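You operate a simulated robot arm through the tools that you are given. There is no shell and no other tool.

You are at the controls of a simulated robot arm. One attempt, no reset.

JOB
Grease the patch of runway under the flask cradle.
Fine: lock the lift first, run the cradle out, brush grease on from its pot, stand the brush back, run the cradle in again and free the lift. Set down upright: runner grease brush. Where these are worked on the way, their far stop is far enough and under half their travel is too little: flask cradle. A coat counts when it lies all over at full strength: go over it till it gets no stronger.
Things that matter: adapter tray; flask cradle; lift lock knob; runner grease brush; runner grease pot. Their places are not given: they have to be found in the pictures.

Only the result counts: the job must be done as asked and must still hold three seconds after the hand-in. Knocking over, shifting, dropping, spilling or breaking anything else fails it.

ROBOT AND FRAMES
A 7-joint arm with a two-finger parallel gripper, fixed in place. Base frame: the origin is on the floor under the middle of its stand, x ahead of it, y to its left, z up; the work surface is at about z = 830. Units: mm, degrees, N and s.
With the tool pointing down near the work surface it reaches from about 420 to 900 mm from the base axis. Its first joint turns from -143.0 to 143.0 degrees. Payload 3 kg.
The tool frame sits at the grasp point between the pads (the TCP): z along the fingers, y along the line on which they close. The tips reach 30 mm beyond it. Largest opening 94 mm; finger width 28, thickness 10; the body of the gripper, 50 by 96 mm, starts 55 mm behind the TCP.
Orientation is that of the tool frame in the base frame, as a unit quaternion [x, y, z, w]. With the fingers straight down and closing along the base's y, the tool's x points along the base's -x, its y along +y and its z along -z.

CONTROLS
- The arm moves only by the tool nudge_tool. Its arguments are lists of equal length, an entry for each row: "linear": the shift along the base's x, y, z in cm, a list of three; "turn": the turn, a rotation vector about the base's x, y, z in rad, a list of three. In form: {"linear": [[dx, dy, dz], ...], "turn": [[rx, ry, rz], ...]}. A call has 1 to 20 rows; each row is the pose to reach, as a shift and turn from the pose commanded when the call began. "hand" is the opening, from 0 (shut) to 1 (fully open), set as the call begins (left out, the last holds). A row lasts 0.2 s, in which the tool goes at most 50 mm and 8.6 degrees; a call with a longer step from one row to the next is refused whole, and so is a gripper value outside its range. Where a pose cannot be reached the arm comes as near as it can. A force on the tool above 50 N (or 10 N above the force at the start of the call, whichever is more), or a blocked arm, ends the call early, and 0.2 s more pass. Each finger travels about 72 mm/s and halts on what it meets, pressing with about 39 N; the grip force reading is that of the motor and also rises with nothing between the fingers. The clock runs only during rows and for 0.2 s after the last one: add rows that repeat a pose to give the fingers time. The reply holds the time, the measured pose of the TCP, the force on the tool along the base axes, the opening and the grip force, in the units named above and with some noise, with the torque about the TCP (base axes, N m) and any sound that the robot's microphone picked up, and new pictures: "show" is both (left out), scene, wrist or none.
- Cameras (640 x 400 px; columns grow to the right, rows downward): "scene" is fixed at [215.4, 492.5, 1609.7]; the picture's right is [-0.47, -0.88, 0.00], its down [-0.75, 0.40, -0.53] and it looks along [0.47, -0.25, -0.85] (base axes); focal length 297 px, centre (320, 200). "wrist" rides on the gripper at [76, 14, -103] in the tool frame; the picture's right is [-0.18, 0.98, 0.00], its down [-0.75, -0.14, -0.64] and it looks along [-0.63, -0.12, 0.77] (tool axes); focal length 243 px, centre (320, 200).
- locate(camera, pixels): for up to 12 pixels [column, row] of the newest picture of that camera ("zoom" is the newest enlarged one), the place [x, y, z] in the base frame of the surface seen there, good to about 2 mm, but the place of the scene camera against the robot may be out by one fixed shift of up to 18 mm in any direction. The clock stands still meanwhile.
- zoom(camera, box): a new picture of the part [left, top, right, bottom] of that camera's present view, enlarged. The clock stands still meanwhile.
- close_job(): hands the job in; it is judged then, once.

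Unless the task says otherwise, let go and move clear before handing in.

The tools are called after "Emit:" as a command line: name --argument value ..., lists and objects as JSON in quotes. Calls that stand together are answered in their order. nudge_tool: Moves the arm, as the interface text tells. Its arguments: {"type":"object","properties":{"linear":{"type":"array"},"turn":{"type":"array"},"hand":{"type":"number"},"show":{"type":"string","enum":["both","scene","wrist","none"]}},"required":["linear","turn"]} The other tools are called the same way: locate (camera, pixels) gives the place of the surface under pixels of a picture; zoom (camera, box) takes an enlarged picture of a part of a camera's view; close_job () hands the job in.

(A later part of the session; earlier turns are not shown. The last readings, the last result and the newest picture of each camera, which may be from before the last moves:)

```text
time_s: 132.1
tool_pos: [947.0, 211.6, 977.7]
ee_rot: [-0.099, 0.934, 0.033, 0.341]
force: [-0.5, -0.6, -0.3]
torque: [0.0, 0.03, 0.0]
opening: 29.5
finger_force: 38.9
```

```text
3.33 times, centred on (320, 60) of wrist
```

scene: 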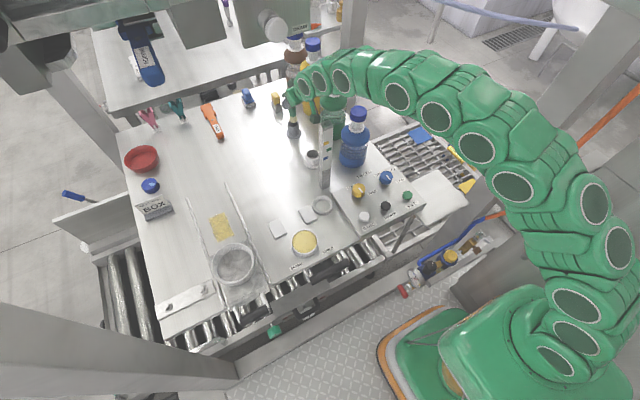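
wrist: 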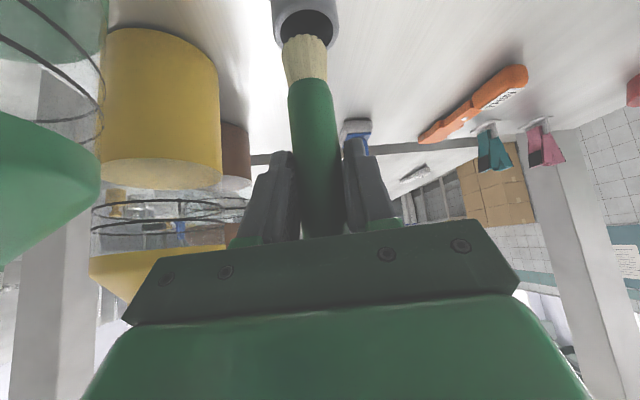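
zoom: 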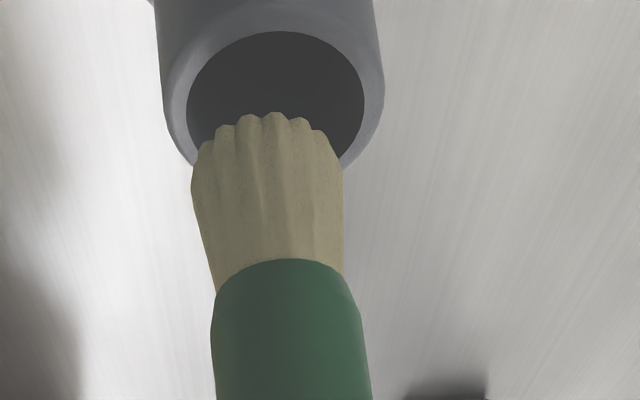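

The brush tip is ~1.5 mm to the right (-y) of the hole's centre in both views. I'll shift +1 mm x, +1.7 mm y and lower slowly into the holder.

Emit:
nudge_tool --linear '[[0.1, 0.17, -0.4], [0.1, 0.17, -0.9], [0.1, 0.17, -1.5], [0.1, 0.17, -2.0], [0.1, 0.17, -2.0]]' --turn '[[0, 0, 0], [0, 0, 0], [0, 0, 0], [0, 0, 0], [0, 0, 0]]'

Emit:
zoom --camera "scene" --box '[276, 98, 310, 144]'

Emit:
zoom --camera "wrist" --box '[250, 0, 390, 120]'

```text
time_s: 133.3
tool_pos: [947.6, 212.0, 956.8]
ee_rot: [-0.1, 0.934, 0.034, 0.341]
force: [-0.5, 0.0, -1.0]
torque: [-0.02, 0.01, -0.02]
opening: 29.8
finger_force: 39.1
```

scene: 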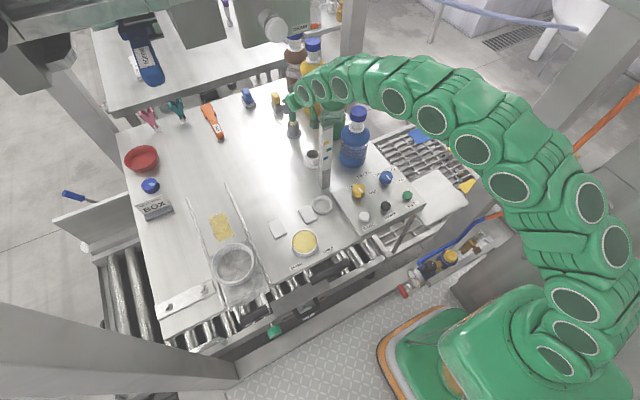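
wrist: 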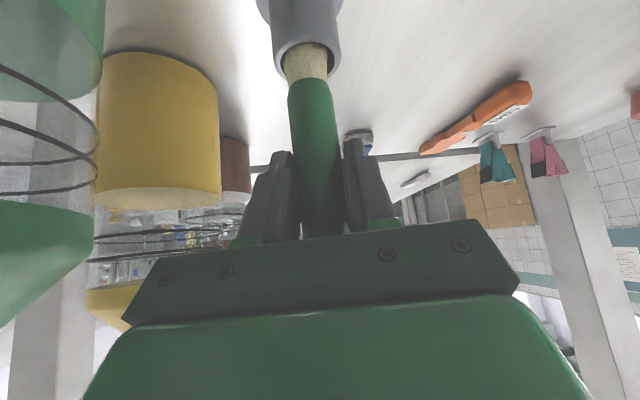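

```text
8.70 times, centred on (293, 121) of scene
```

zoom: 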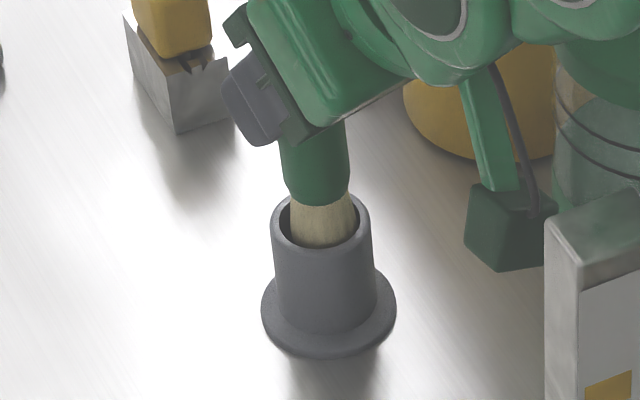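

```text
3.33 times, centred on (320, 60) of wrist
```

zoom: 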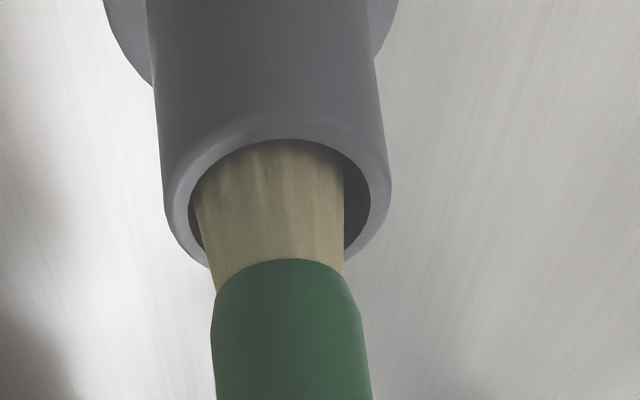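

The tip is inside the hole; brush still ~1.5 mm to the -y side. Correcting +1.5 mm y and lowering further.

Emit:
nudge_tool --linear '[[0.03, 0.15, -0.3], [0.05, 0.15, -0.7], [0.05, 0.15, -1.1], [0.05, 0.15, -1.6], [0.05, 0.15, -2.0], [0.05, 0.15, -2.0]]' --turn '[[0, 0, 0], [0, 0, 0], [0, 0, 0], [0, 0, 0], [0, 0, 0], [0, 0, 0]]'

Emit:
zoom --camera "scene" --box '[276, 98, 310, 144]'

Emit:
zoom --camera "wrist" --box '[250, 0, 390, 120]'

```text
time_s: 134.7
tool_pos: [947.4, 215.0, 936.7]
ee_rot: [-0.099, 0.934, 0.034, 0.341]
force: [-0.6, -0.2, 0.3]
torque: [0.03, 0.01, -0.02]
opening: 29.9
finger_force: 39.1
```

scene: 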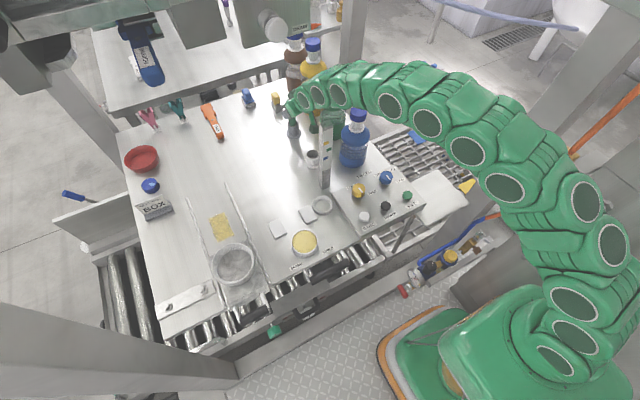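
wrist: 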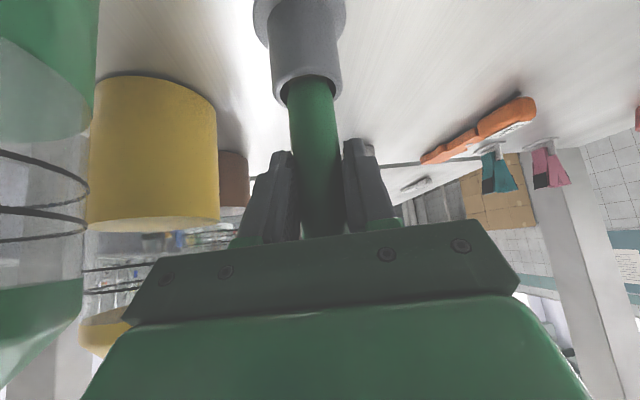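

```text
8.70 times, centred on (293, 121) of scene
```

zoom: 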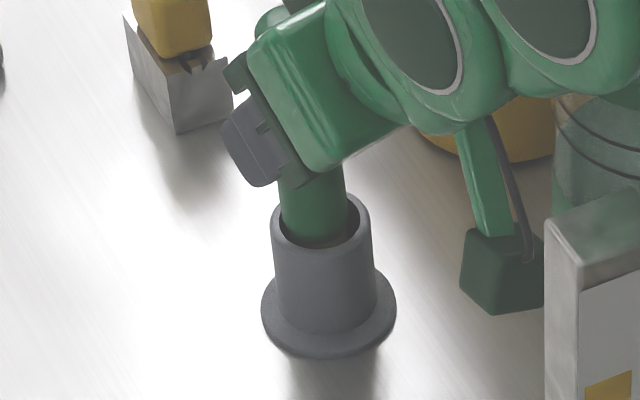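

```text
3.33 times, centred on (320, 60) of wrist
```

zoom: 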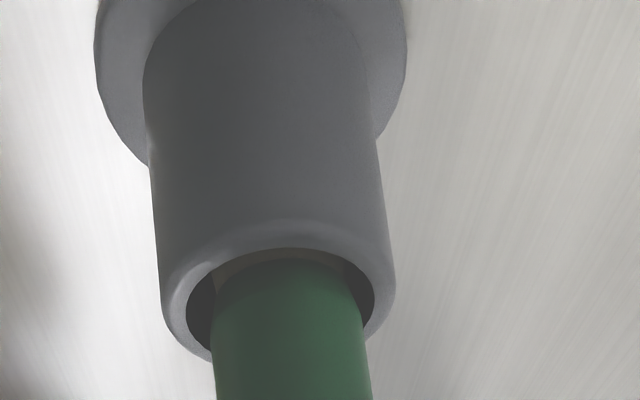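

Handle is entering cleanly with no force. Shifting back 1 mm in y and lowering to find the bottom.

Emit:
nudge_tool --linear '[[0, -0.1, -0.3], [0, -0.1, -0.6], [0, -0.1, -0.9], [0, -0.1, -0.9]]' --turn '[[0, 0, 0], [0, 0, 0], [0, 0, 0], [0, 0, 0]]' --show "none"

```text
time_s: 135.7
tool_pos: [949.9, 212.8, 927.1]
ee_rot: [-0.1, 0.934, 0.034, 0.341]
force: [0.1, -0.3, 0.1]
torque: [0.02, -0.01, -0.04]
opening: 29.7
finger_force: 39.3
```

Emit:
nudge_tool --linear '[[0, 0, -0.1], [0, 0, -0.2], [0, 0, -0.3], [0, 0, -0.3]]' --turn '[[0, 0, 0], [0, 0, 0], [0, 0, 0], [0, 0, 0]]'

Emit:
zoom --camera "scene" --box '[276, 98, 310, 144]'

```text
time_s: 136.7
tool_pos: [947.7, 213.9, 925.6]
ee_rot: [-0.1, 0.934, 0.034, 0.341]
force: [-0.2, -0.2, -0.1]
torque: [0.01, 0.01, 0.03]
opening: 29.7
finger_force: 39.1
```

scene: 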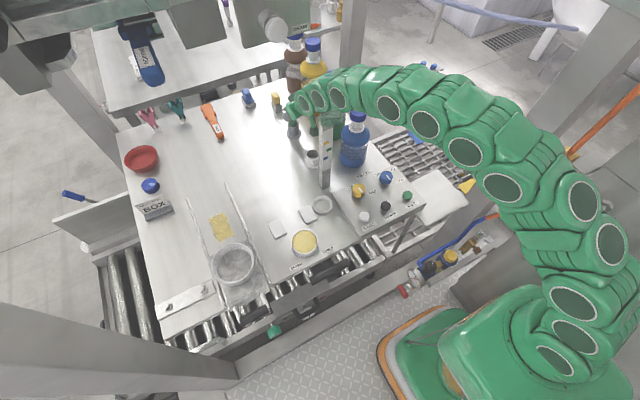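
wrist: 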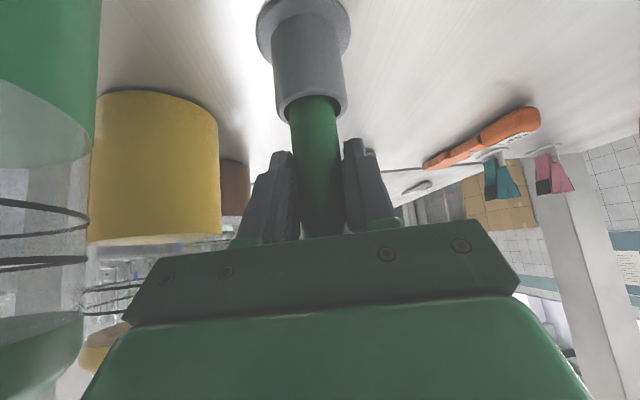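

```text
8.70 times, centred on (293, 121) of scene
```

zoom: 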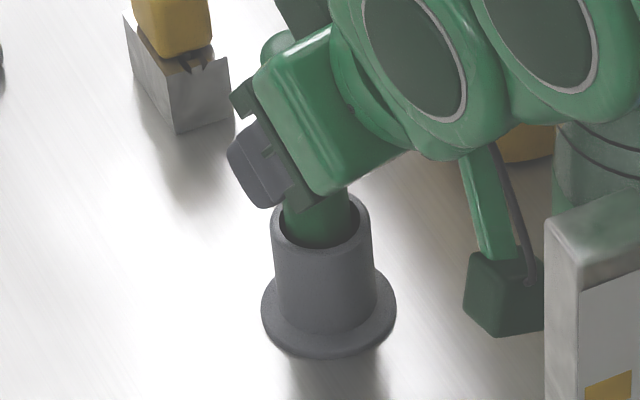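

No bottom contact yet, and fingertips still ~13 mm above the rim. Lowering in 1 mm steps.

Emit:
nudge_tool --linear '[[0, 0, -0.1], [0, 0, -0.2], [0, 0, -0.2]]' --turn '[[0, 0, 0], [0, 0, 0], [0, 0, 0]]' --show "none"

```text
time_s: 137.5
tool_pos: [949.0, 213.3, 923.7]
ee_rot: [-0.099, 0.934, 0.033, 0.341]
force: [-0.7, 0.6, 0.5]
torque: [0.0, -0.01, -0.01]
opening: 29.6
finger_force: 39.1
```

Emit:
nudge_tool --linear '[[0, 0, -0.1], [0, 0, -0.2], [0, 0, -0.2]]' --turn '[[0, 0, 0], [0, 0, 0], [0, 0, 0]]' --show "none"

```text
time_s: 138.3
tool_pos: [948.9, 212.8, 921.9]
ee_rot: [-0.1, 0.934, 0.034, 0.341]
force: [-1.1, -1.2, 0.0]
torque: [-0.03, 0.05, 0.02]
opening: 29.7
finger_force: 38.8
```

Emit:
nudge_tool --linear '[[0, 0, -0.1], [0, 0, -0.2], [0, 0, -0.2]]' --turn '[[0, 0, 0], [0, 0, 0], [0, 0, 0]]'

Emit:
zoom --camera "scene" --box '[276, 98, 310, 144]'

Emit:
zoom --camera "wrist" --box '[240, 0, 400, 240]'

```text
time_s: 139.1
tool_pos: [948.3, 212.9, 919.6]
ee_rot: [-0.1, 0.934, 0.033, 0.342]
force: [-5.7, 0.3, 13.6]
torque: [0.08, 0.03, 0.03]
opening: 29.7
finger_force: 39.1
```

scene: 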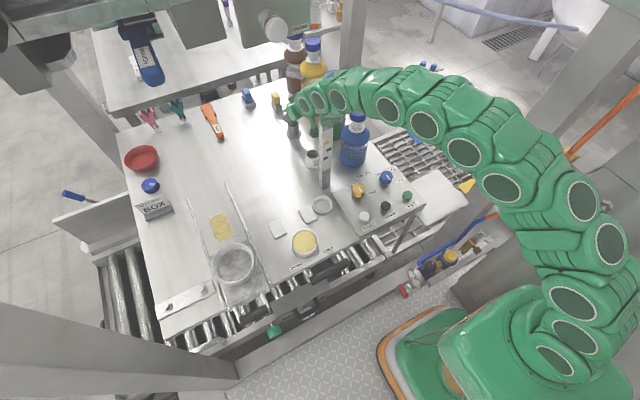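
wrist: 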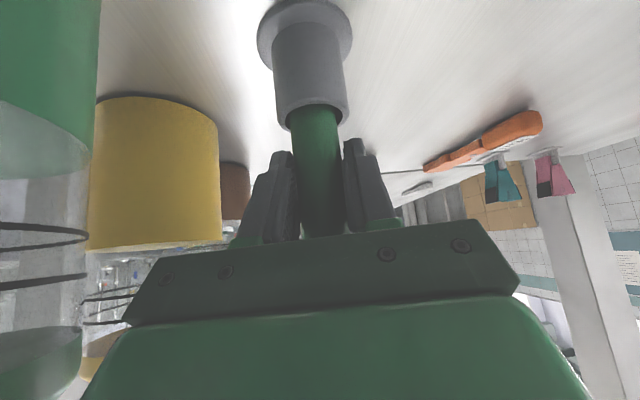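

```text
8.70 times, centred on (293, 121) of scene
```

zoom: 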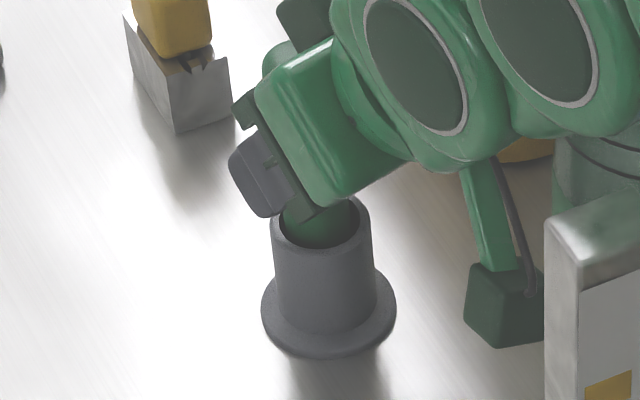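

```text
1.67 times, centred on (320, 120) of wrist
```

zoom: 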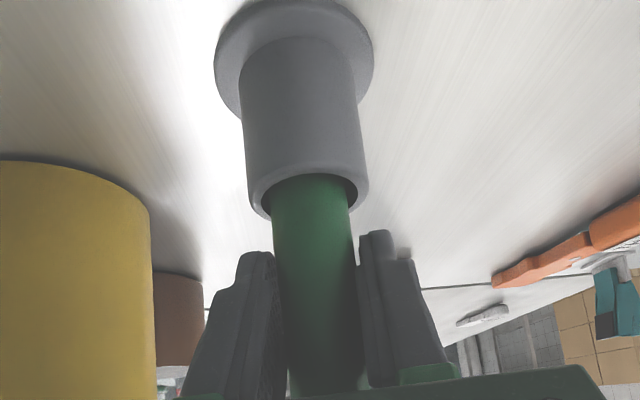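

Bottom contact (13.6 N). Easing up 0.5 mm and opening the fingers.

Emit:
nudge_tool --linear '[[0, 0, 0.05], [0, 0, 0.05]]' --turn '[[0, 0, 0], [0, 0, 0]]' --show "none"

Emit:
nudge_tool --linear '[[0, 0, 0], [0, 0, 0], [0, 0, 0]]' --turn '[[0, 0, 0], [0, 0, 0], [0, 0, 0]]' --hand 0.55

Emit:
zoom --camera "scene" --box '[276, 98, 310, 144]'

```text
time_s: 139.7
tool_pos: [948.8, 213.8, 919.3]
ee_rot: [-0.099, 0.934, 0.033, 0.341]
force: [3.6, 0.3, 7.9]
torque: [0.08, -0.37, -0.03]
opening: 29.9
finger_force: 38.9
```

```text
time_s: 140.5
tool_pos: [948.5, 213.5, 919.5]
ee_rot: [-0.099, 0.934, 0.034, 0.341]
force: [0.1, 0.7, -0.1]
torque: [0.01, 0.03, -0.03]
opening: 51.6
finger_force: 0.1
```

scene: 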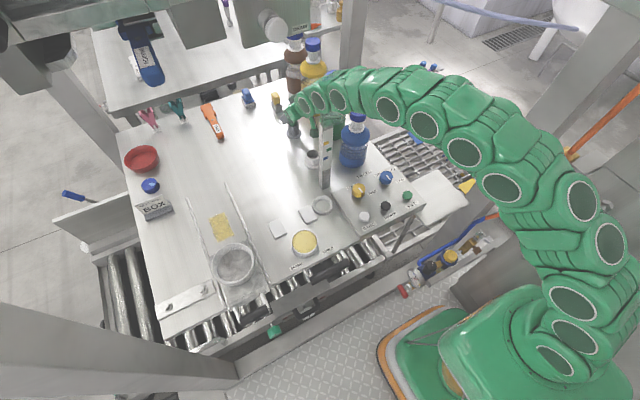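
wrist: 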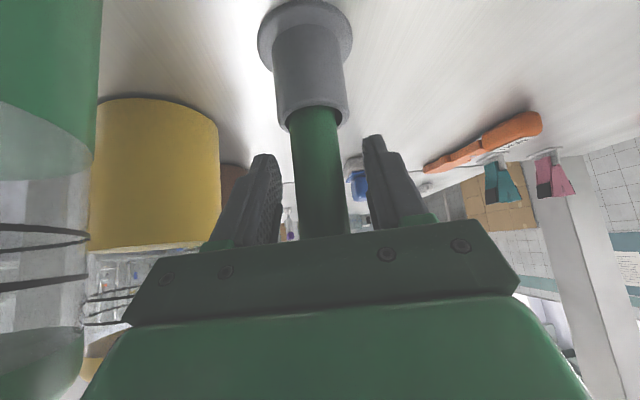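

```text
8.70 times, centred on (293, 121) of scene
```

zoom: 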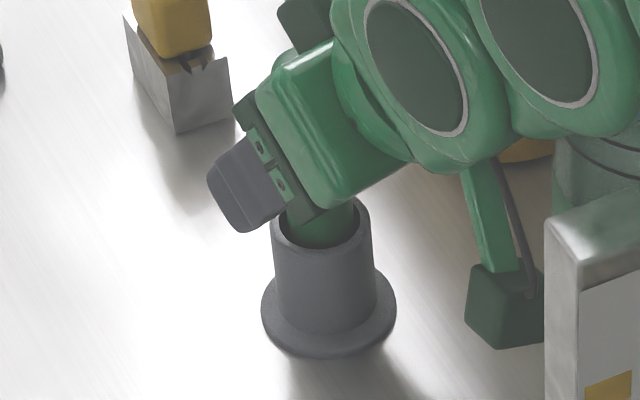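

Released; the brush stands in the holder. Retracting along the tool axis.

Emit:
nudge_tool --linear '[[-0.63, -0.14, 0.77], [-1.57, -0.35, 1.92], [-3.14, -0.7, 3.83], [-5.0, -1.1, 6.1], [-6.9, -1.5, 8.4], [-8.8, -1.95, 10.7], [-8.8, -1.95, 10.7]]' --turn '[[0, 0, 0], [0, 0, 0], [0, 0, 0], [0, 0, 0], [0, 0, 0], [0, 0, 0], [0, 0, 0]]'

Emit:
zoom --camera "scene" --box '[270, 90, 320, 144]'

```text
time_s: 142.1
tool_pos: [859.4, 196.0, 1027.0]
ee_rot: [-0.099, 0.934, 0.033, 0.342]
force: [0.1, 0.1, 0.6]
torque: [-0.02, -0.03, -0.01]
opening: 51.5
finger_force: 0.0
```

scene: 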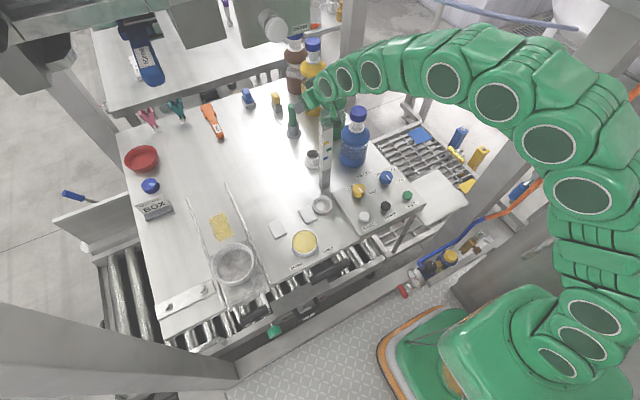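
wrist: 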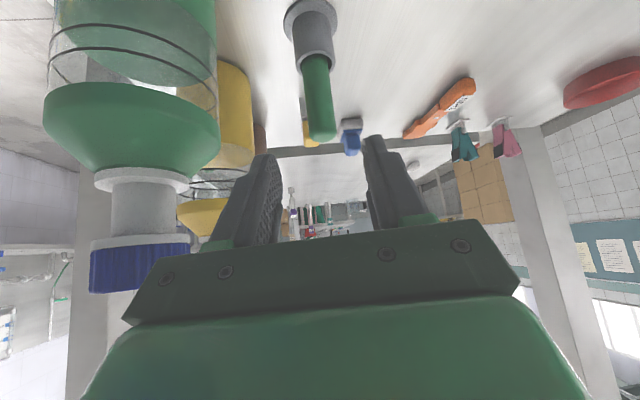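

```text
7.41 times, centred on (295, 117) of scene
```

zoom: 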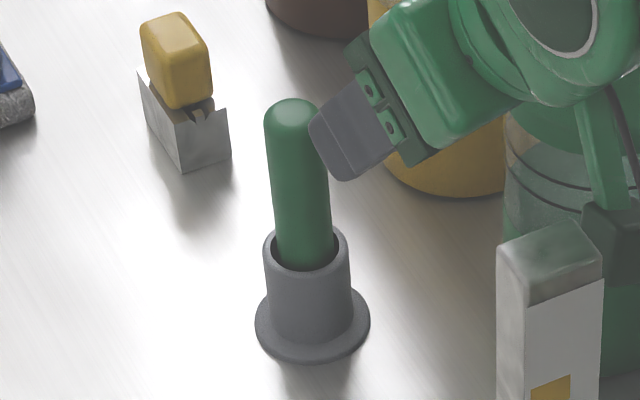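

The brush stands upright in its holder. Retreating up the corridor.

Emit:
nudge_tool --linear '[[-3.1, -0.7, 3.6], [-6.1, -1.4, 6.6], [-9.1, -2.15, 9.1], [-13.1, -3.1, 11.1], [-17, -4.0, 12.1], [-20, -4.9, 12.9], [-24, -5.8, 12.9], [-27, -6.5, 12.9], [-27, -6.5, 12.9]]' --turn '[[0, 0, 0], [0, 0, 0], [0, 0, 0], [0, 0, 0], [0, 0, 0], [0, 0, 0], [0, 0, 0], [0, 0, 0], [0, 0, 0]]' --show "none"

Emit:
nudge_tool --linear '[[-1, -0.2, 0], [-2, -0.4, 0], [-3, -0.6, 0], [-4, -0.8, 0], [-5, -1, 0], [-5, -1, 0], [-5, -1, 0]]' --turn '[[-0.0252, 0.1136, 0], [-0.0504, 0.2272, 0], [-0.0757, 0.3408, 0], [-0.1009, 0.4543, 0], [-0.1261, 0.5679, 0], [-0.1513, 0.6815, 0], [-0.1513, 0.6815, 0]]'

```text
time_s: 144.1
tool_pos: [587.9, 130.5, 1154.6]
ee_rot: [-0.099, 0.934, 0.034, 0.342]
force: [0.3, 0.3, -0.7]
torque: [0.0, 0.01, -0.01]
opening: 51.7
finger_force: 0.1
```

```text
time_s: 145.7
tool_pos: [541.0, 119.8, 1155.7]
ee_rot: [-0.107, 0.994, -0.005, 0.002]
force: [0.2, -1.1, 0.0]
torque: [-0.02, 0.02, 0.01]
opening: 51.7
finger_force: 0.0
```

scene: 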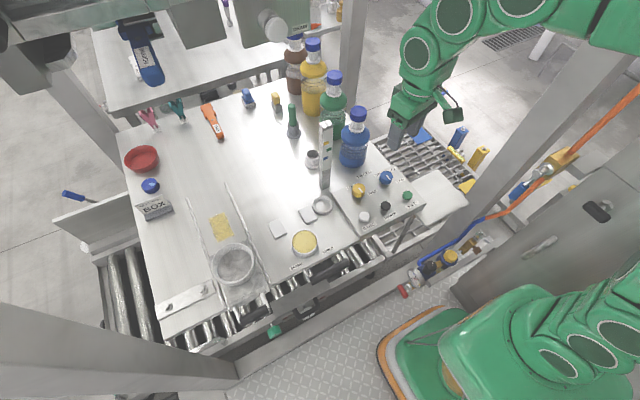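
wrist: 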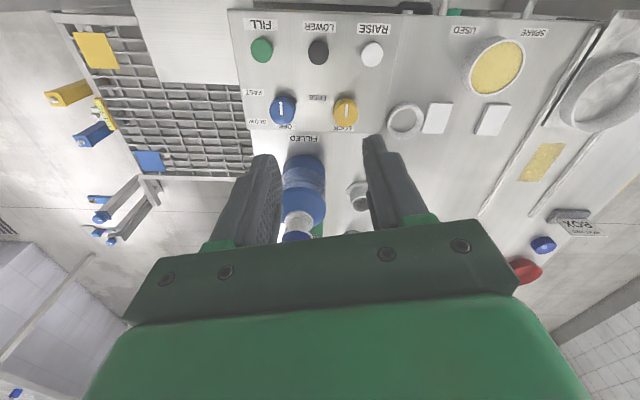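

All clear and the coat is visible at wrist (540,160). Swinging back over the cradle handle (422,566) with yaw +90°.

Emit:
nudge_tool --linear '[[-0.95, 3.4, 0], [-1.9, 6.9, 0], [-2.8, 10.3, 0], [-3.7, 13.8, -1], [-4.6, 17.2, -2.5], [-5.5, 20.6, -4], [-6.4, 24.1, -5.5], [-7.3, 27.5, -7], [-8.2, 31.0, -8.5], [-9.1, 34.4, -10], [-10.0, 37.8, -10.5], [-10.9, 41.3, -10.7], [-11.85, 44.6, -10.7], [-11.85, 44.6, -10.7]]' --turn '[[0, 0, 0.104], [0, 0, 0.208], [0, 0, 0.312], [0, 0, 0.416], [0, 0, 0.52], [0, 0, 0.624], [0, 0, 0.728], [0, 0, 0.832], [0, 0, 0.936], [0, 0, 1.04], [0, 0, 1.144], [0, 0, 1.248], [0, 0, 1.3526], [0, 0, 1.3526]]' --hand 0.47

Emit:
locate --camera "wrist" --pixels '[[317, 88], [308, 88], [312, 60], [325, 118], [322, 90]]'

```text
time_s: 148.7
tool_pos: [422.0, 565.1, 1048.1]
ee_rot: [-0.707, 0.708, -0.002, 0.005]
force: [0.1, -0.6, -0.5]
torque: [0.04, -0.01, -0.02]
opening: 44.3
finger_force: 0.0
```

scene: 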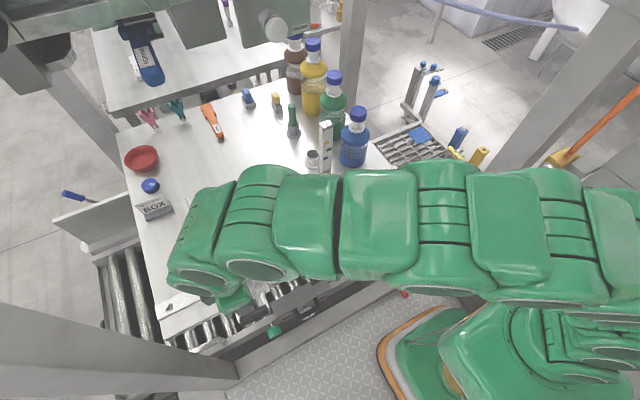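
wrist: 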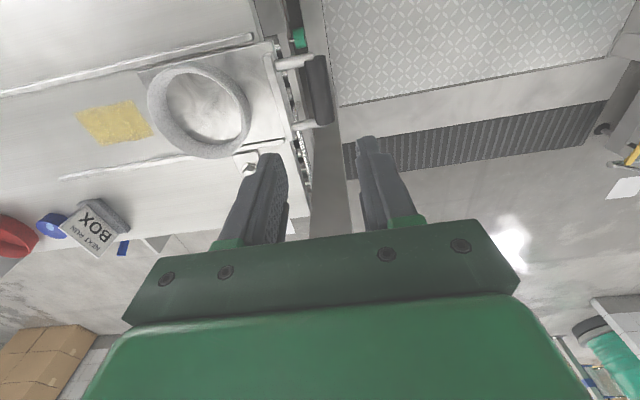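

```text
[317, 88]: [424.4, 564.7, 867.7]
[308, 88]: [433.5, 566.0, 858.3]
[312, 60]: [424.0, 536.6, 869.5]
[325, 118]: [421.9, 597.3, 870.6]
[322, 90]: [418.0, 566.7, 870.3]
```

The bar centre is at (423,566), right below. Descending and gripping.

Emit:
nudge_tool --linear '[[0.05, 0.1, -4], [0.05, 0.1, -8], [0.05, 0.1, -12], [0.05, 0.1, -15.5], [0.05, 0.1, -17.2], [0.05, 0.1, -18.1], [0.05, 0.1, -18.1]]' --turn '[[0, 0, 0], [0, 0, 0], [0, 0, 0], [0, 0, 0], [0, 0, 0], [0, 0, 0], [0, 0, 0]]' --hand 0.47 --show "wrist"

Emit:
nudge_tool --linear '[[0, 0, 0], [0, 0, 0], [0, 0, 0]]' --turn '[[0, 0, 0], [0, 0, 0], [0, 0, 0]]' --hand 0 --show "wrist"

```text
time_s: 150.3
tool_pos: [422.0, 567.0, 868.2]
ee_rot: [-0.706, 0.708, -0.003, 0.004]
force: [0.9, 0.7, 0.2]
torque: [0.03, 0.03, 0.0]
opening: 44.3
finger_force: 0.1
```

wrist: 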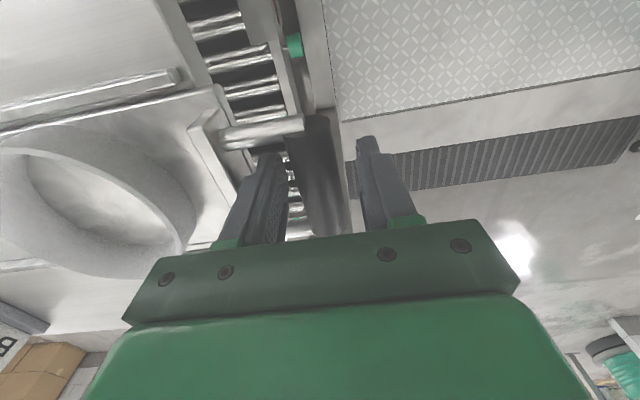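

```text
time_s: 151.1
tool_pos: [422.3, 567.0, 869.1]
ee_rot: [-0.706, 0.709, -0.001, 0.004]
force: [24.0, 3.2, -7.9]
torque: [0.3, -0.29, 0.22]
opening: 24.7
finger_force: 45.2
```

wrist: 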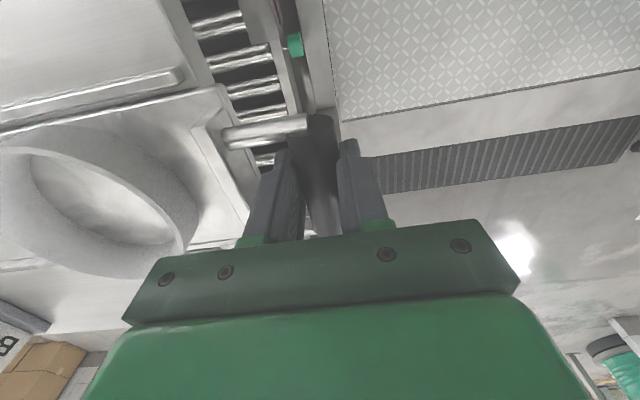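

Gripped again. Pushing the cradle in along +x in measured steps.

Emit:
nudge_tool --linear '[[0.5, -0.05, -0.03], [1.1, -0.05, -0.03], [1.7, -0.05, -0.03], [2.3, -0.05, -0.03], [2.9, -0.05, -0.03]]' --turn '[[0, 0, 0], [0, 0, 0], [0, 0, 0], [0, 0, 0], [0, 0, 0]]' --show "none"

```text
time_s: 152.3
tool_pos: [450.8, 567.4, 867.8]
ee_rot: [-0.706, 0.708, -0.002, 0.006]
force: [-2.4, 18.5, 34.1]
torque: [0.33, 0.03, 0.14]
opening: 24.8
finger_force: 45.0
```

Moving in; forces (y 18, z 34) tell me to shift the command +0.6 mm y and +1.3 mm z.

Emit:
nudge_tool --linear '[[0.2, 0.06, 0.12], [0.8, 0.06, 0.12], [1.4, 0.06, 0.12], [2.0, 0.06, 0.12], [2.6, 0.06, 0.12], [3.2, 0.06, 0.12]]' --turn '[[0, 0, 0], [0, 0, 0], [0, 0, 0], [0, 0, 0], [0, 0, 0], [0, 0, 0]]' --show "none"

```text
time_s: 153.7
tool_pos: [483.2, 566.6, 867.0]
ee_rot: [-0.706, 0.708, -0.002, 0.003]
force: [-2.8, 26.5, -20.3]
torque: [-0.07, 0.17, 0.08]
opening: 24.4
finger_force: 44.8
```

Emit:
nudge_tool --linear '[[0.2, 0.1, -0.07], [0.8, 0.1, -0.07], [1.4, 0.1, -0.07], [2.0, 0.1, -0.07], [2.6, 0.1, -0.07], [3.2, 0.1, -0.07]]' --turn '[[0, 0, 0], [0, 0, 0], [0, 0, 0], [0, 0, 0], [0, 0, 0], [0, 0, 0]]' --show "none"

```text
time_s: 155.1
tool_pos: [517.3, 566.7, 867.8]
ee_rot: [-0.706, 0.708, -0.002, 0.004]
force: [-0.8, -19.6, 13.8]
torque: [-0.39, 0.09, 0.23]
opening: 24.5
finger_force: 45.5
```

Emit:
nudge_tool --linear '[[0.2, -0.06, 0.04], [0.8, -0.06, 0.04], [1.4, -0.06, 0.04], [2.0, -0.06, 0.04], [2.6, -0.06, 0.04], [3.2, -0.06, 0.04]]' --turn '[[0, 0, 0], [0, 0, 0], [0, 0, 0], [0, 0, 0], [0, 0, 0], [0, 0, 0]]' --show "wrist"

```text
time_s: 156.5
tool_pos: [550.1, 566.1, 868.8]
ee_rot: [-0.706, 0.708, -0.002, 0.004]
force: [-1.2, -23.9, 8.1]
torque: [-0.58, -0.07, 0.29]
opening: 24.5
finger_force: 44.6
```

wrist: 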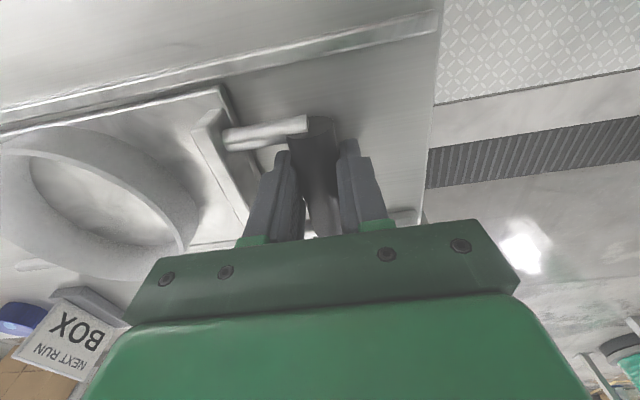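

At x≈550, moving well. Easing y by -0.8 mm and continuing.

Emit:
nudge_tool --linear '[[0.2, -0.08, 0.02], [0.8, -0.08, 0.02], [1.4, -0.08, 0.02], [2.0, -0.08, 0.02], [2.6, -0.08, 0.02], [3.2, -0.08, 0.02], [3.8, -0.08, 0.02]]' --turn '[[0, 0, 0], [0, 0, 0], [0, 0, 0], [0, 0, 0], [0, 0, 0], [0, 0, 0], [0, 0, 0]]' --show "none"

```text
time_s: 158.1
tool_pos: [587.0, 566.8, 868.2]
ee_rot: [-0.707, 0.707, -0.003, 0.003]
force: [-3.5, -0.9, -20.1]
torque: [0.25, -0.15, 0.32]
opening: 24.3
finger_force: 44.7
```

Emit:
nudge_tool --linear '[[0.2, -0.02, -0.06], [0.8, -0.02, -0.06], [1.4, -0.02, -0.06], [2.0, -0.02, -0.06], [2.6, -0.02, -0.06], [3.2, -0.02, -0.06]]' --turn '[[0, 0, 0], [0, 0, 0], [0, 0, 0], [0, 0, 0], [0, 0, 0], [0, 0, 0]]' --show "none"

```text
time_s: 159.5
tool_pos: [619.4, 566.3, 867.8]
ee_rot: [-0.707, 0.707, -0.002, 0.006]
force: [-0.8, 8.1, -0.3]
torque: [0.22, 0.08, 0.22]
opening: 24.5
finger_force: 45.1
```

10 mm from home; pushing gently until the home stop.

Emit:
nudge_tool --linear '[[0.3, 0, 0], [0.6, 0, 0], [0.9, 0, 0], [1.2, 0, 0]]' --turn '[[0, 0, 0], [0, 0, 0], [0, 0, 0], [0, 0, 0]]' --show "wrist"

```text
time_s: 160.5
tool_pos: [630.1, 566.4, 867.2]
ee_rot: [-0.706, 0.708, -0.003, 0.004]
force: [-1.7, 17.3, 17.0]
torque: [-0.01, 0.07, 0.24]
opening: 24.7
finger_force: 44.8
```

wrist: 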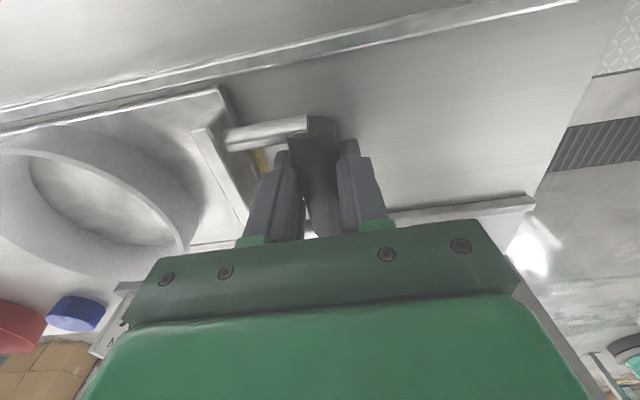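

Back at x≈630, where it began; pushing 3 mm more to see if that is the stop.

Emit:
nudge_tool --linear '[[0.15, 0.05, 0.05], [0.3, 0.05, 0.05], [0.3, 0.05, 0.05]]' --turn '[[0, 0, 0], [0, 0, 0], [0, 0, 0]]' --show "none"

```text
time_s: 161.3
tool_pos: [633.9, 567.1, 868.6]
ee_rot: [-0.706, 0.708, -0.003, 0.005]
force: [-0.6, 15.2, 5.7]
torque: [-0.06, -0.01, 0.25]
opening: 24.5
finger_force: 44.5
```

It moved on to ≈634 without a stop. Checking 2 mm more carefully.

Emit:
nudge_tool --linear '[[0.1, 0.05, 0.02], [0.2, 0.05, 0.02], [0.2, 0.05, 0.02]]' --turn '[[0, 0, 0], [0, 0, 0], [0, 0, 0]]' --show "wrist"

```text
time_s: 162.1
tool_pos: [633.9, 566.8, 866.8]
ee_rot: [-0.706, 0.708, -0.002, 0.003]
force: [-14.4, -3.8, 6.4]
torque: [-0.93, 0.41, 0.17]
opening: 25.0
finger_force: 44.7
```

wrist: 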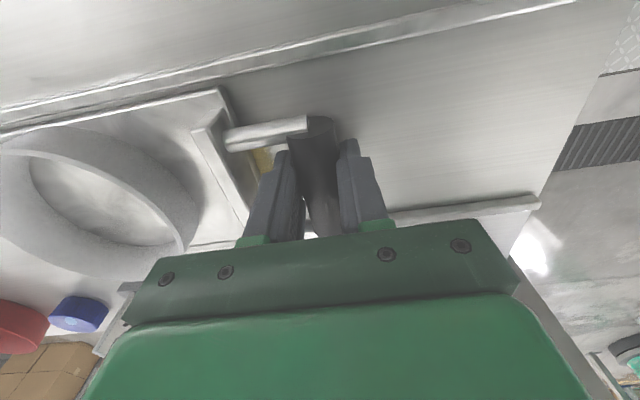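

x-force is -14 N at ≈634: that's the home stop. Easing the push and releasing.

Emit:
nudge_tool --linear '[[-0.06, 0, 0], [-0.06, 0, 0]]' --turn '[[0, 0, 0], [0, 0, 0]]' --show "none"

Emit:
nudge_tool --linear '[[0, 0, 0], [0, 0, 0], [0, 0, 0]]' --turn '[[0, 0, 0], [0, 0, 0], [0, 0, 0]]' --hand 0.47 --show "wrist"

```text
time_s: 162.7
tool_pos: [634.2, 568.2, 868.5]
ee_rot: [-0.706, 0.709, -0.003, 0.003]
force: [-9.0, -10.3, 3.4]
torque: [-0.67, -0.03, 0.29]
opening: 24.7
finger_force: 45.1
```

```text
time_s: 163.5
tool_pos: [634.8, 567.5, 867.2]
ee_rot: [-0.707, 0.708, -0.002, 0.004]
force: [-0.1, -0.3, 1.0]
torque: [0.03, 0.0, -0.03]
opening: 44.1
finger_force: 0.0
```

wrist: 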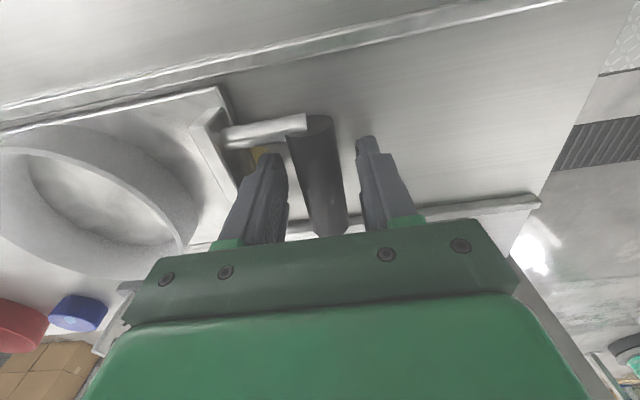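

Fingers are clear of the bar. Rising and checking the cradle's position.

Emit:
nudge_tool --linear '[[0, 0, 3], [0, 0, 7], [0, 0, 11], [0, 0, 15], [-3, -3, 16], [-6, -6, 17], [-9, -9, 17], [-11, -13, 17], [-11, -17, 17], [-11, -21, 17], [-11, -21, 17]]' --turn '[[0, 0, 0], [0, 0, 0], [0, 0, 0], [0, 0, 0], [0, 0, 0], [0, 0, -0.1], [0, 0, -0.2], [0, 0, -0.3], [0, 0, -0.4], [0, 0, -0.5], [0, 0, -0.5236]]'

Emit:
zoom --camera "scene" --box '[170, 170, 270, 270]'

```text
time_s: 165.9
tool_pos: [523.9, 357.4, 1038.0]
ee_rot: [-0.499, 0.867, -0.002, 0.004]
force: [0.7, -0.5, -0.4]
torque: [-0.01, 0.0, 0.02]
opening: 44.2
finger_force: 0.1
```

scene: 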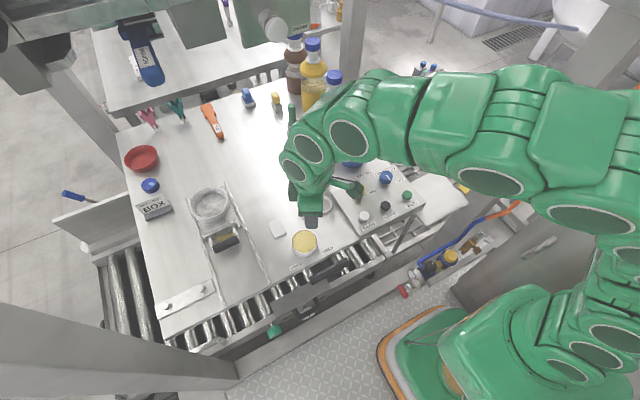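
wrist: 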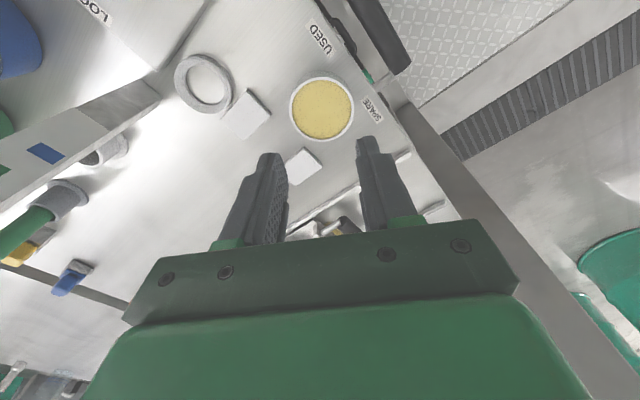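

```text
4.00 times, centred on (220, 220) of scene
```

zoom: 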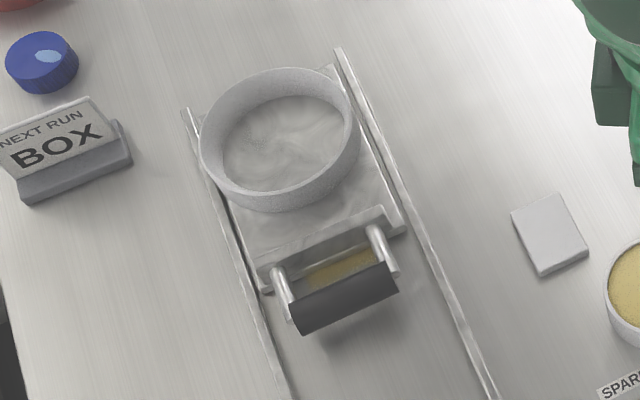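

The cradle is back home. Now to the lock knob at (603,160), hand at +60° so I can turn it clockwise by 90°.

Emit:
nudge_tool --linear '[[0, -4, 0], [0, -8, 0], [0, -12, 0], [0, -16, 0], [1.5, -19.7, 0], [4.5, -19.7, 0], [7.9, -19.7, -1.5], [7.9, -19.7, -3], [7.9, -19.7, -3]]' --turn '[[0, 0, 0], [0, 0, 0], [0, 0, 0], [0, 0, 0], [0, 0, 0], [0, 0, 0], [0, 0, 0], [0, 0, 0], [0, 0, 0]]' --hand 0.66 --show "wrist"

Emit:
zoom --camera "wrist" --box '[250, 40, 400, 160]'

```text
time_s: 167.9
tool_pos: [604.7, 159.8, 1008.3]
ee_rot: [-0.499, 0.866, -0.004, 0.003]
force: [0.1, 0.0, 0.0]
torque: [0.01, 0.0, 0.0]
opening: 61.8
finger_force: 0.1
```

wrist: 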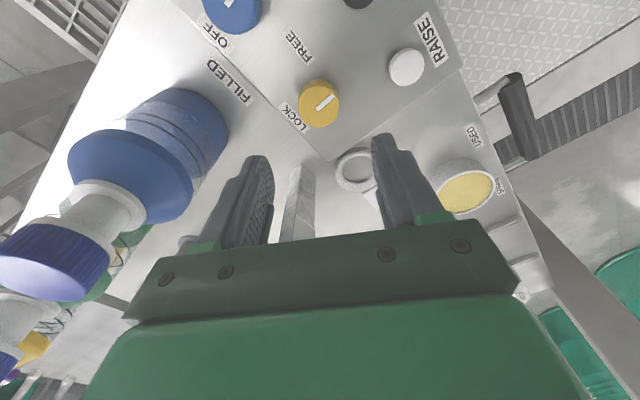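

```text
3.33 times, centred on (325, 100) of wrist
```

zoom: 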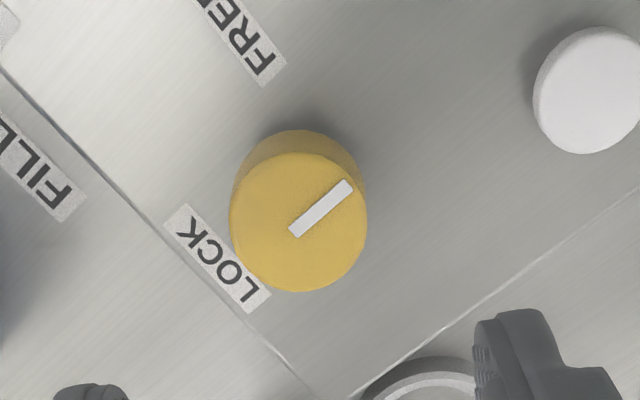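

Knob still at LOCK, centred at (320,104). Descending around it and gripping.

Emit:
nudge_tool --linear '[[-0.05, 0, -3.5], [-0.05, 0, -7], [-0.05, 0, -10], [-0.05, 0, -11.5], [-0.05, 0, -12.1], [-0.05, 0, -12.1]]' --turn '[[0, 0, 0], [0, 0, 0], [0, 0, 0], [0, 0, 0], [0, 0, 0], [0, 0, 0]]' --show "wrist"

Emit:
nudge_tool --linear '[[0, 0, 0], [0, 0, 0], [0, 0, 0]]' --turn '[[0, 0, 0], [0, 0, 0], [0, 0, 0]]' --hand 0 --show "none"

```text
time_s: 169.3
tool_pos: [602.3, 160.9, 886.5]
ee_rot: [-0.5, 0.866, -0.003, 0.004]
force: [-0.2, 0.6, 0.7]
torque: [0.02, 0.02, 0.01]
opening: 62.3
finger_force: 0.2
```

wrist: 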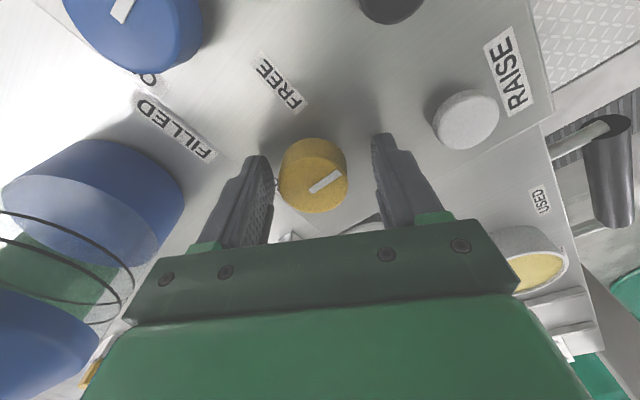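

```text
time_s: 170.1
tool_pos: [604.8, 158.2, 886.1]
ee_rot: [-0.499, 0.866, -0.004, 0.004]
force: [2.6, -4.0, -2.3]
torque: [-0.12, -0.05, 0.03]
opening: 39.2
finger_force: 45.5
stopped in row 3: the force on the tool passed its limit at 52 N (the readings are from after the stop); the commanded pose is now the measured one
```

Gripped and forces relaxed. Turning clockwise in small batches.

Emit:
nudge_tool --linear '[[0, 0, 0], [0, 0, 0], [0, 0, 0], [0, 0, 0]]' --turn '[[0, 0, -0.1], [0, 0, -0.2], [0, 0, -0.3], [0, 0, -0.4]]' --show "none"

```text
time_s: 171.1
tool_pos: [603.9, 159.4, 887.4]
ee_rot: [-0.315, 0.949, -0.005, 0.004]
force: [-2.3, 5.3, -6.2]
torque: [0.16, 0.18, 0.06]
opening: 39.3
finger_force: 44.3
```

Emit:
nudge_tool --linear '[[0, 0.02, -0.03], [0, 0.02, -0.03], [0, 0.02, -0.03], [0, 0.02, -0.03]]' --turn '[[0, 0, -0.1], [0, 0, -0.2], [0, 0, -0.3], [0, 0, -0.4]]' --show "wrist"

```text
time_s: 172.1
tool_pos: [602.8, 157.8, 887.0]
ee_rot: [-0.121, 0.993, -0.006, 0.001]
force: [-6.5, 23.6, 1.4]
torque: [0.37, 0.53, 0.07]
opening: 39.1
finger_force: 45.2
```

wrist: 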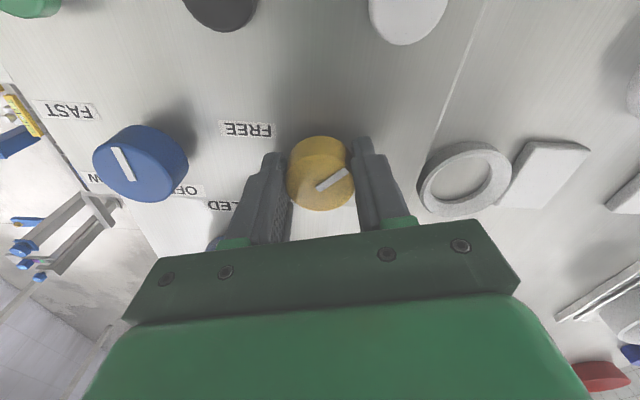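

46° turned; y-force 24 N, shifting +0.8 mm y and continuing.

Emit:
nudge_tool --linear '[[-0.02, 0.08, 0], [-0.02, 0.08, 0], [-0.02, 0.08, 0], [-0.02, 0.08, 0]]' --turn '[[0, 0, -0.05], [0, 0, -0.15], [0, 0, -0.25], [0, 0, -0.35]]' --show "none"

```text
time_s: 173.1
tool_pos: [603.1, 160.9, 886.6]
ee_rot: [0.053, 0.999, -0.005, 0.001]
force: [-0.2, 8.5, 16.6]
torque: [0.18, 0.89, 0.0]
opening: 39.0
finger_force: 44.8
```

Emit:
nudge_tool --linear '[[0, 0.03, 0.05], [0, 0.03, 0.05], [0, 0.03, 0.05]]' --turn '[[0, 0, -0.1], [0, 0, -0.2], [0, 0, -0.3]]' --show "none"

```text
time_s: 173.9
tool_pos: [603.4, 160.9, 886.3]
ee_rot: [0.202, 0.979, -0.007, 0.0]
force: [0.1, 18.5, 1.9]
torque: [0.48, 0.05, -0.02]
opening: 39.4
finger_force: 45.0
```

83° turned, no stop yet. A little more to find the FREE stop.

Emit:
nudge_tool --linear '[[0, 0.05, 0], [0, 0.05, 0], [0, 0.05, 0]]' --turn '[[0, 0, -0.06], [0, 0, -0.12], [0, 0, -0.16]]' --show "wrist"

```text
time_s: 174.7
tool_pos: [603.5, 161.0, 887.1]
ee_rot: [0.279, 0.96, -0.006, 0.0]
force: [1.5, 17.5, -10.4]
torque: [0.35, -0.07, 1.11]
opening: 39.5
finger_force: 44.6
```

wrist: 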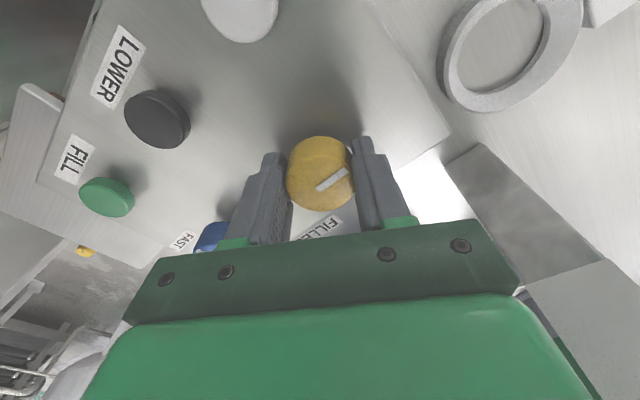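

Torque +1.11 N·m: the FREE stop is reached. Releasing and rising clear.

Emit:
nudge_tool --linear '[[0, 0, 0], [0, 0, 0], [0, 0, 2], [0, 0, 5], [0, 0, 8], [0, 0, 12], [0, 0, 12]]' --turn '[[0, 0, 0], [0, 0, 0], [0, 0, 0], [0, 0, 0], [0, 0, 0], [0, 0, 0], [0, 0, 0]]' --hand 0.66

Emit:
zoom --camera "scene" --box '[338, 170, 402, 210]'

Emit:
zoom --camera "wrist" --box '[250, 40, 400, 160]'

```text
time_s: 176.3
tool_pos: [603.8, 158.9, 1008.3]
ee_rot: [0.279, 0.96, -0.006, 0.0]
force: [0.1, -0.4, -0.8]
torque: [-0.05, 0.0, 0.0]
opening: 62.1
finger_force: 0.1
```

scene: 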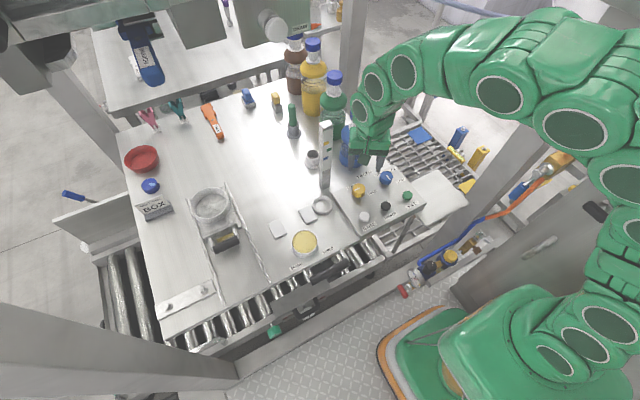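
wrist: 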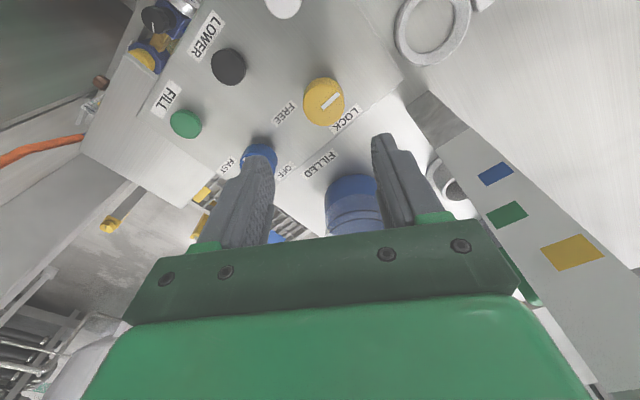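

```text
10.00 times, centred on (370, 190) of scene
```

zoom: 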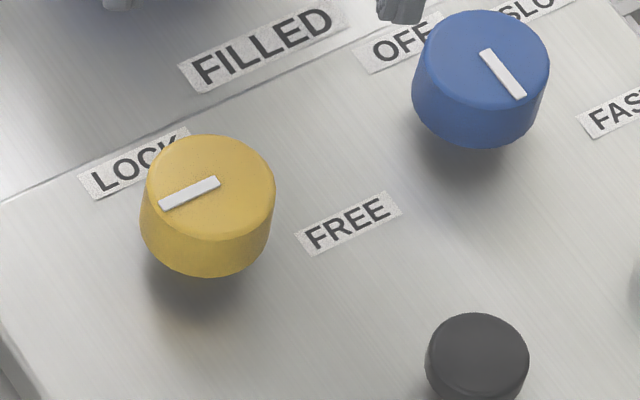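

```text
3.33 times, centred on (325, 100) of wrist
```

zoom: 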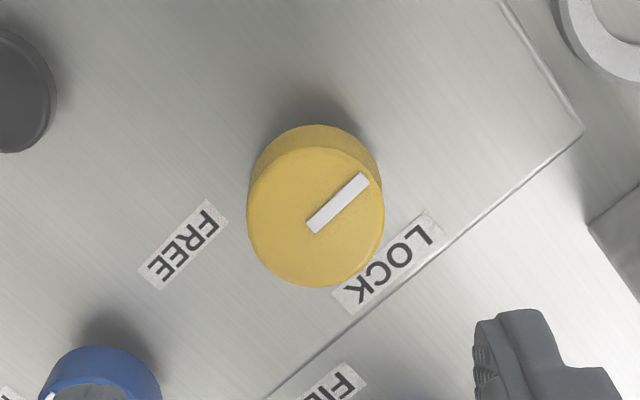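

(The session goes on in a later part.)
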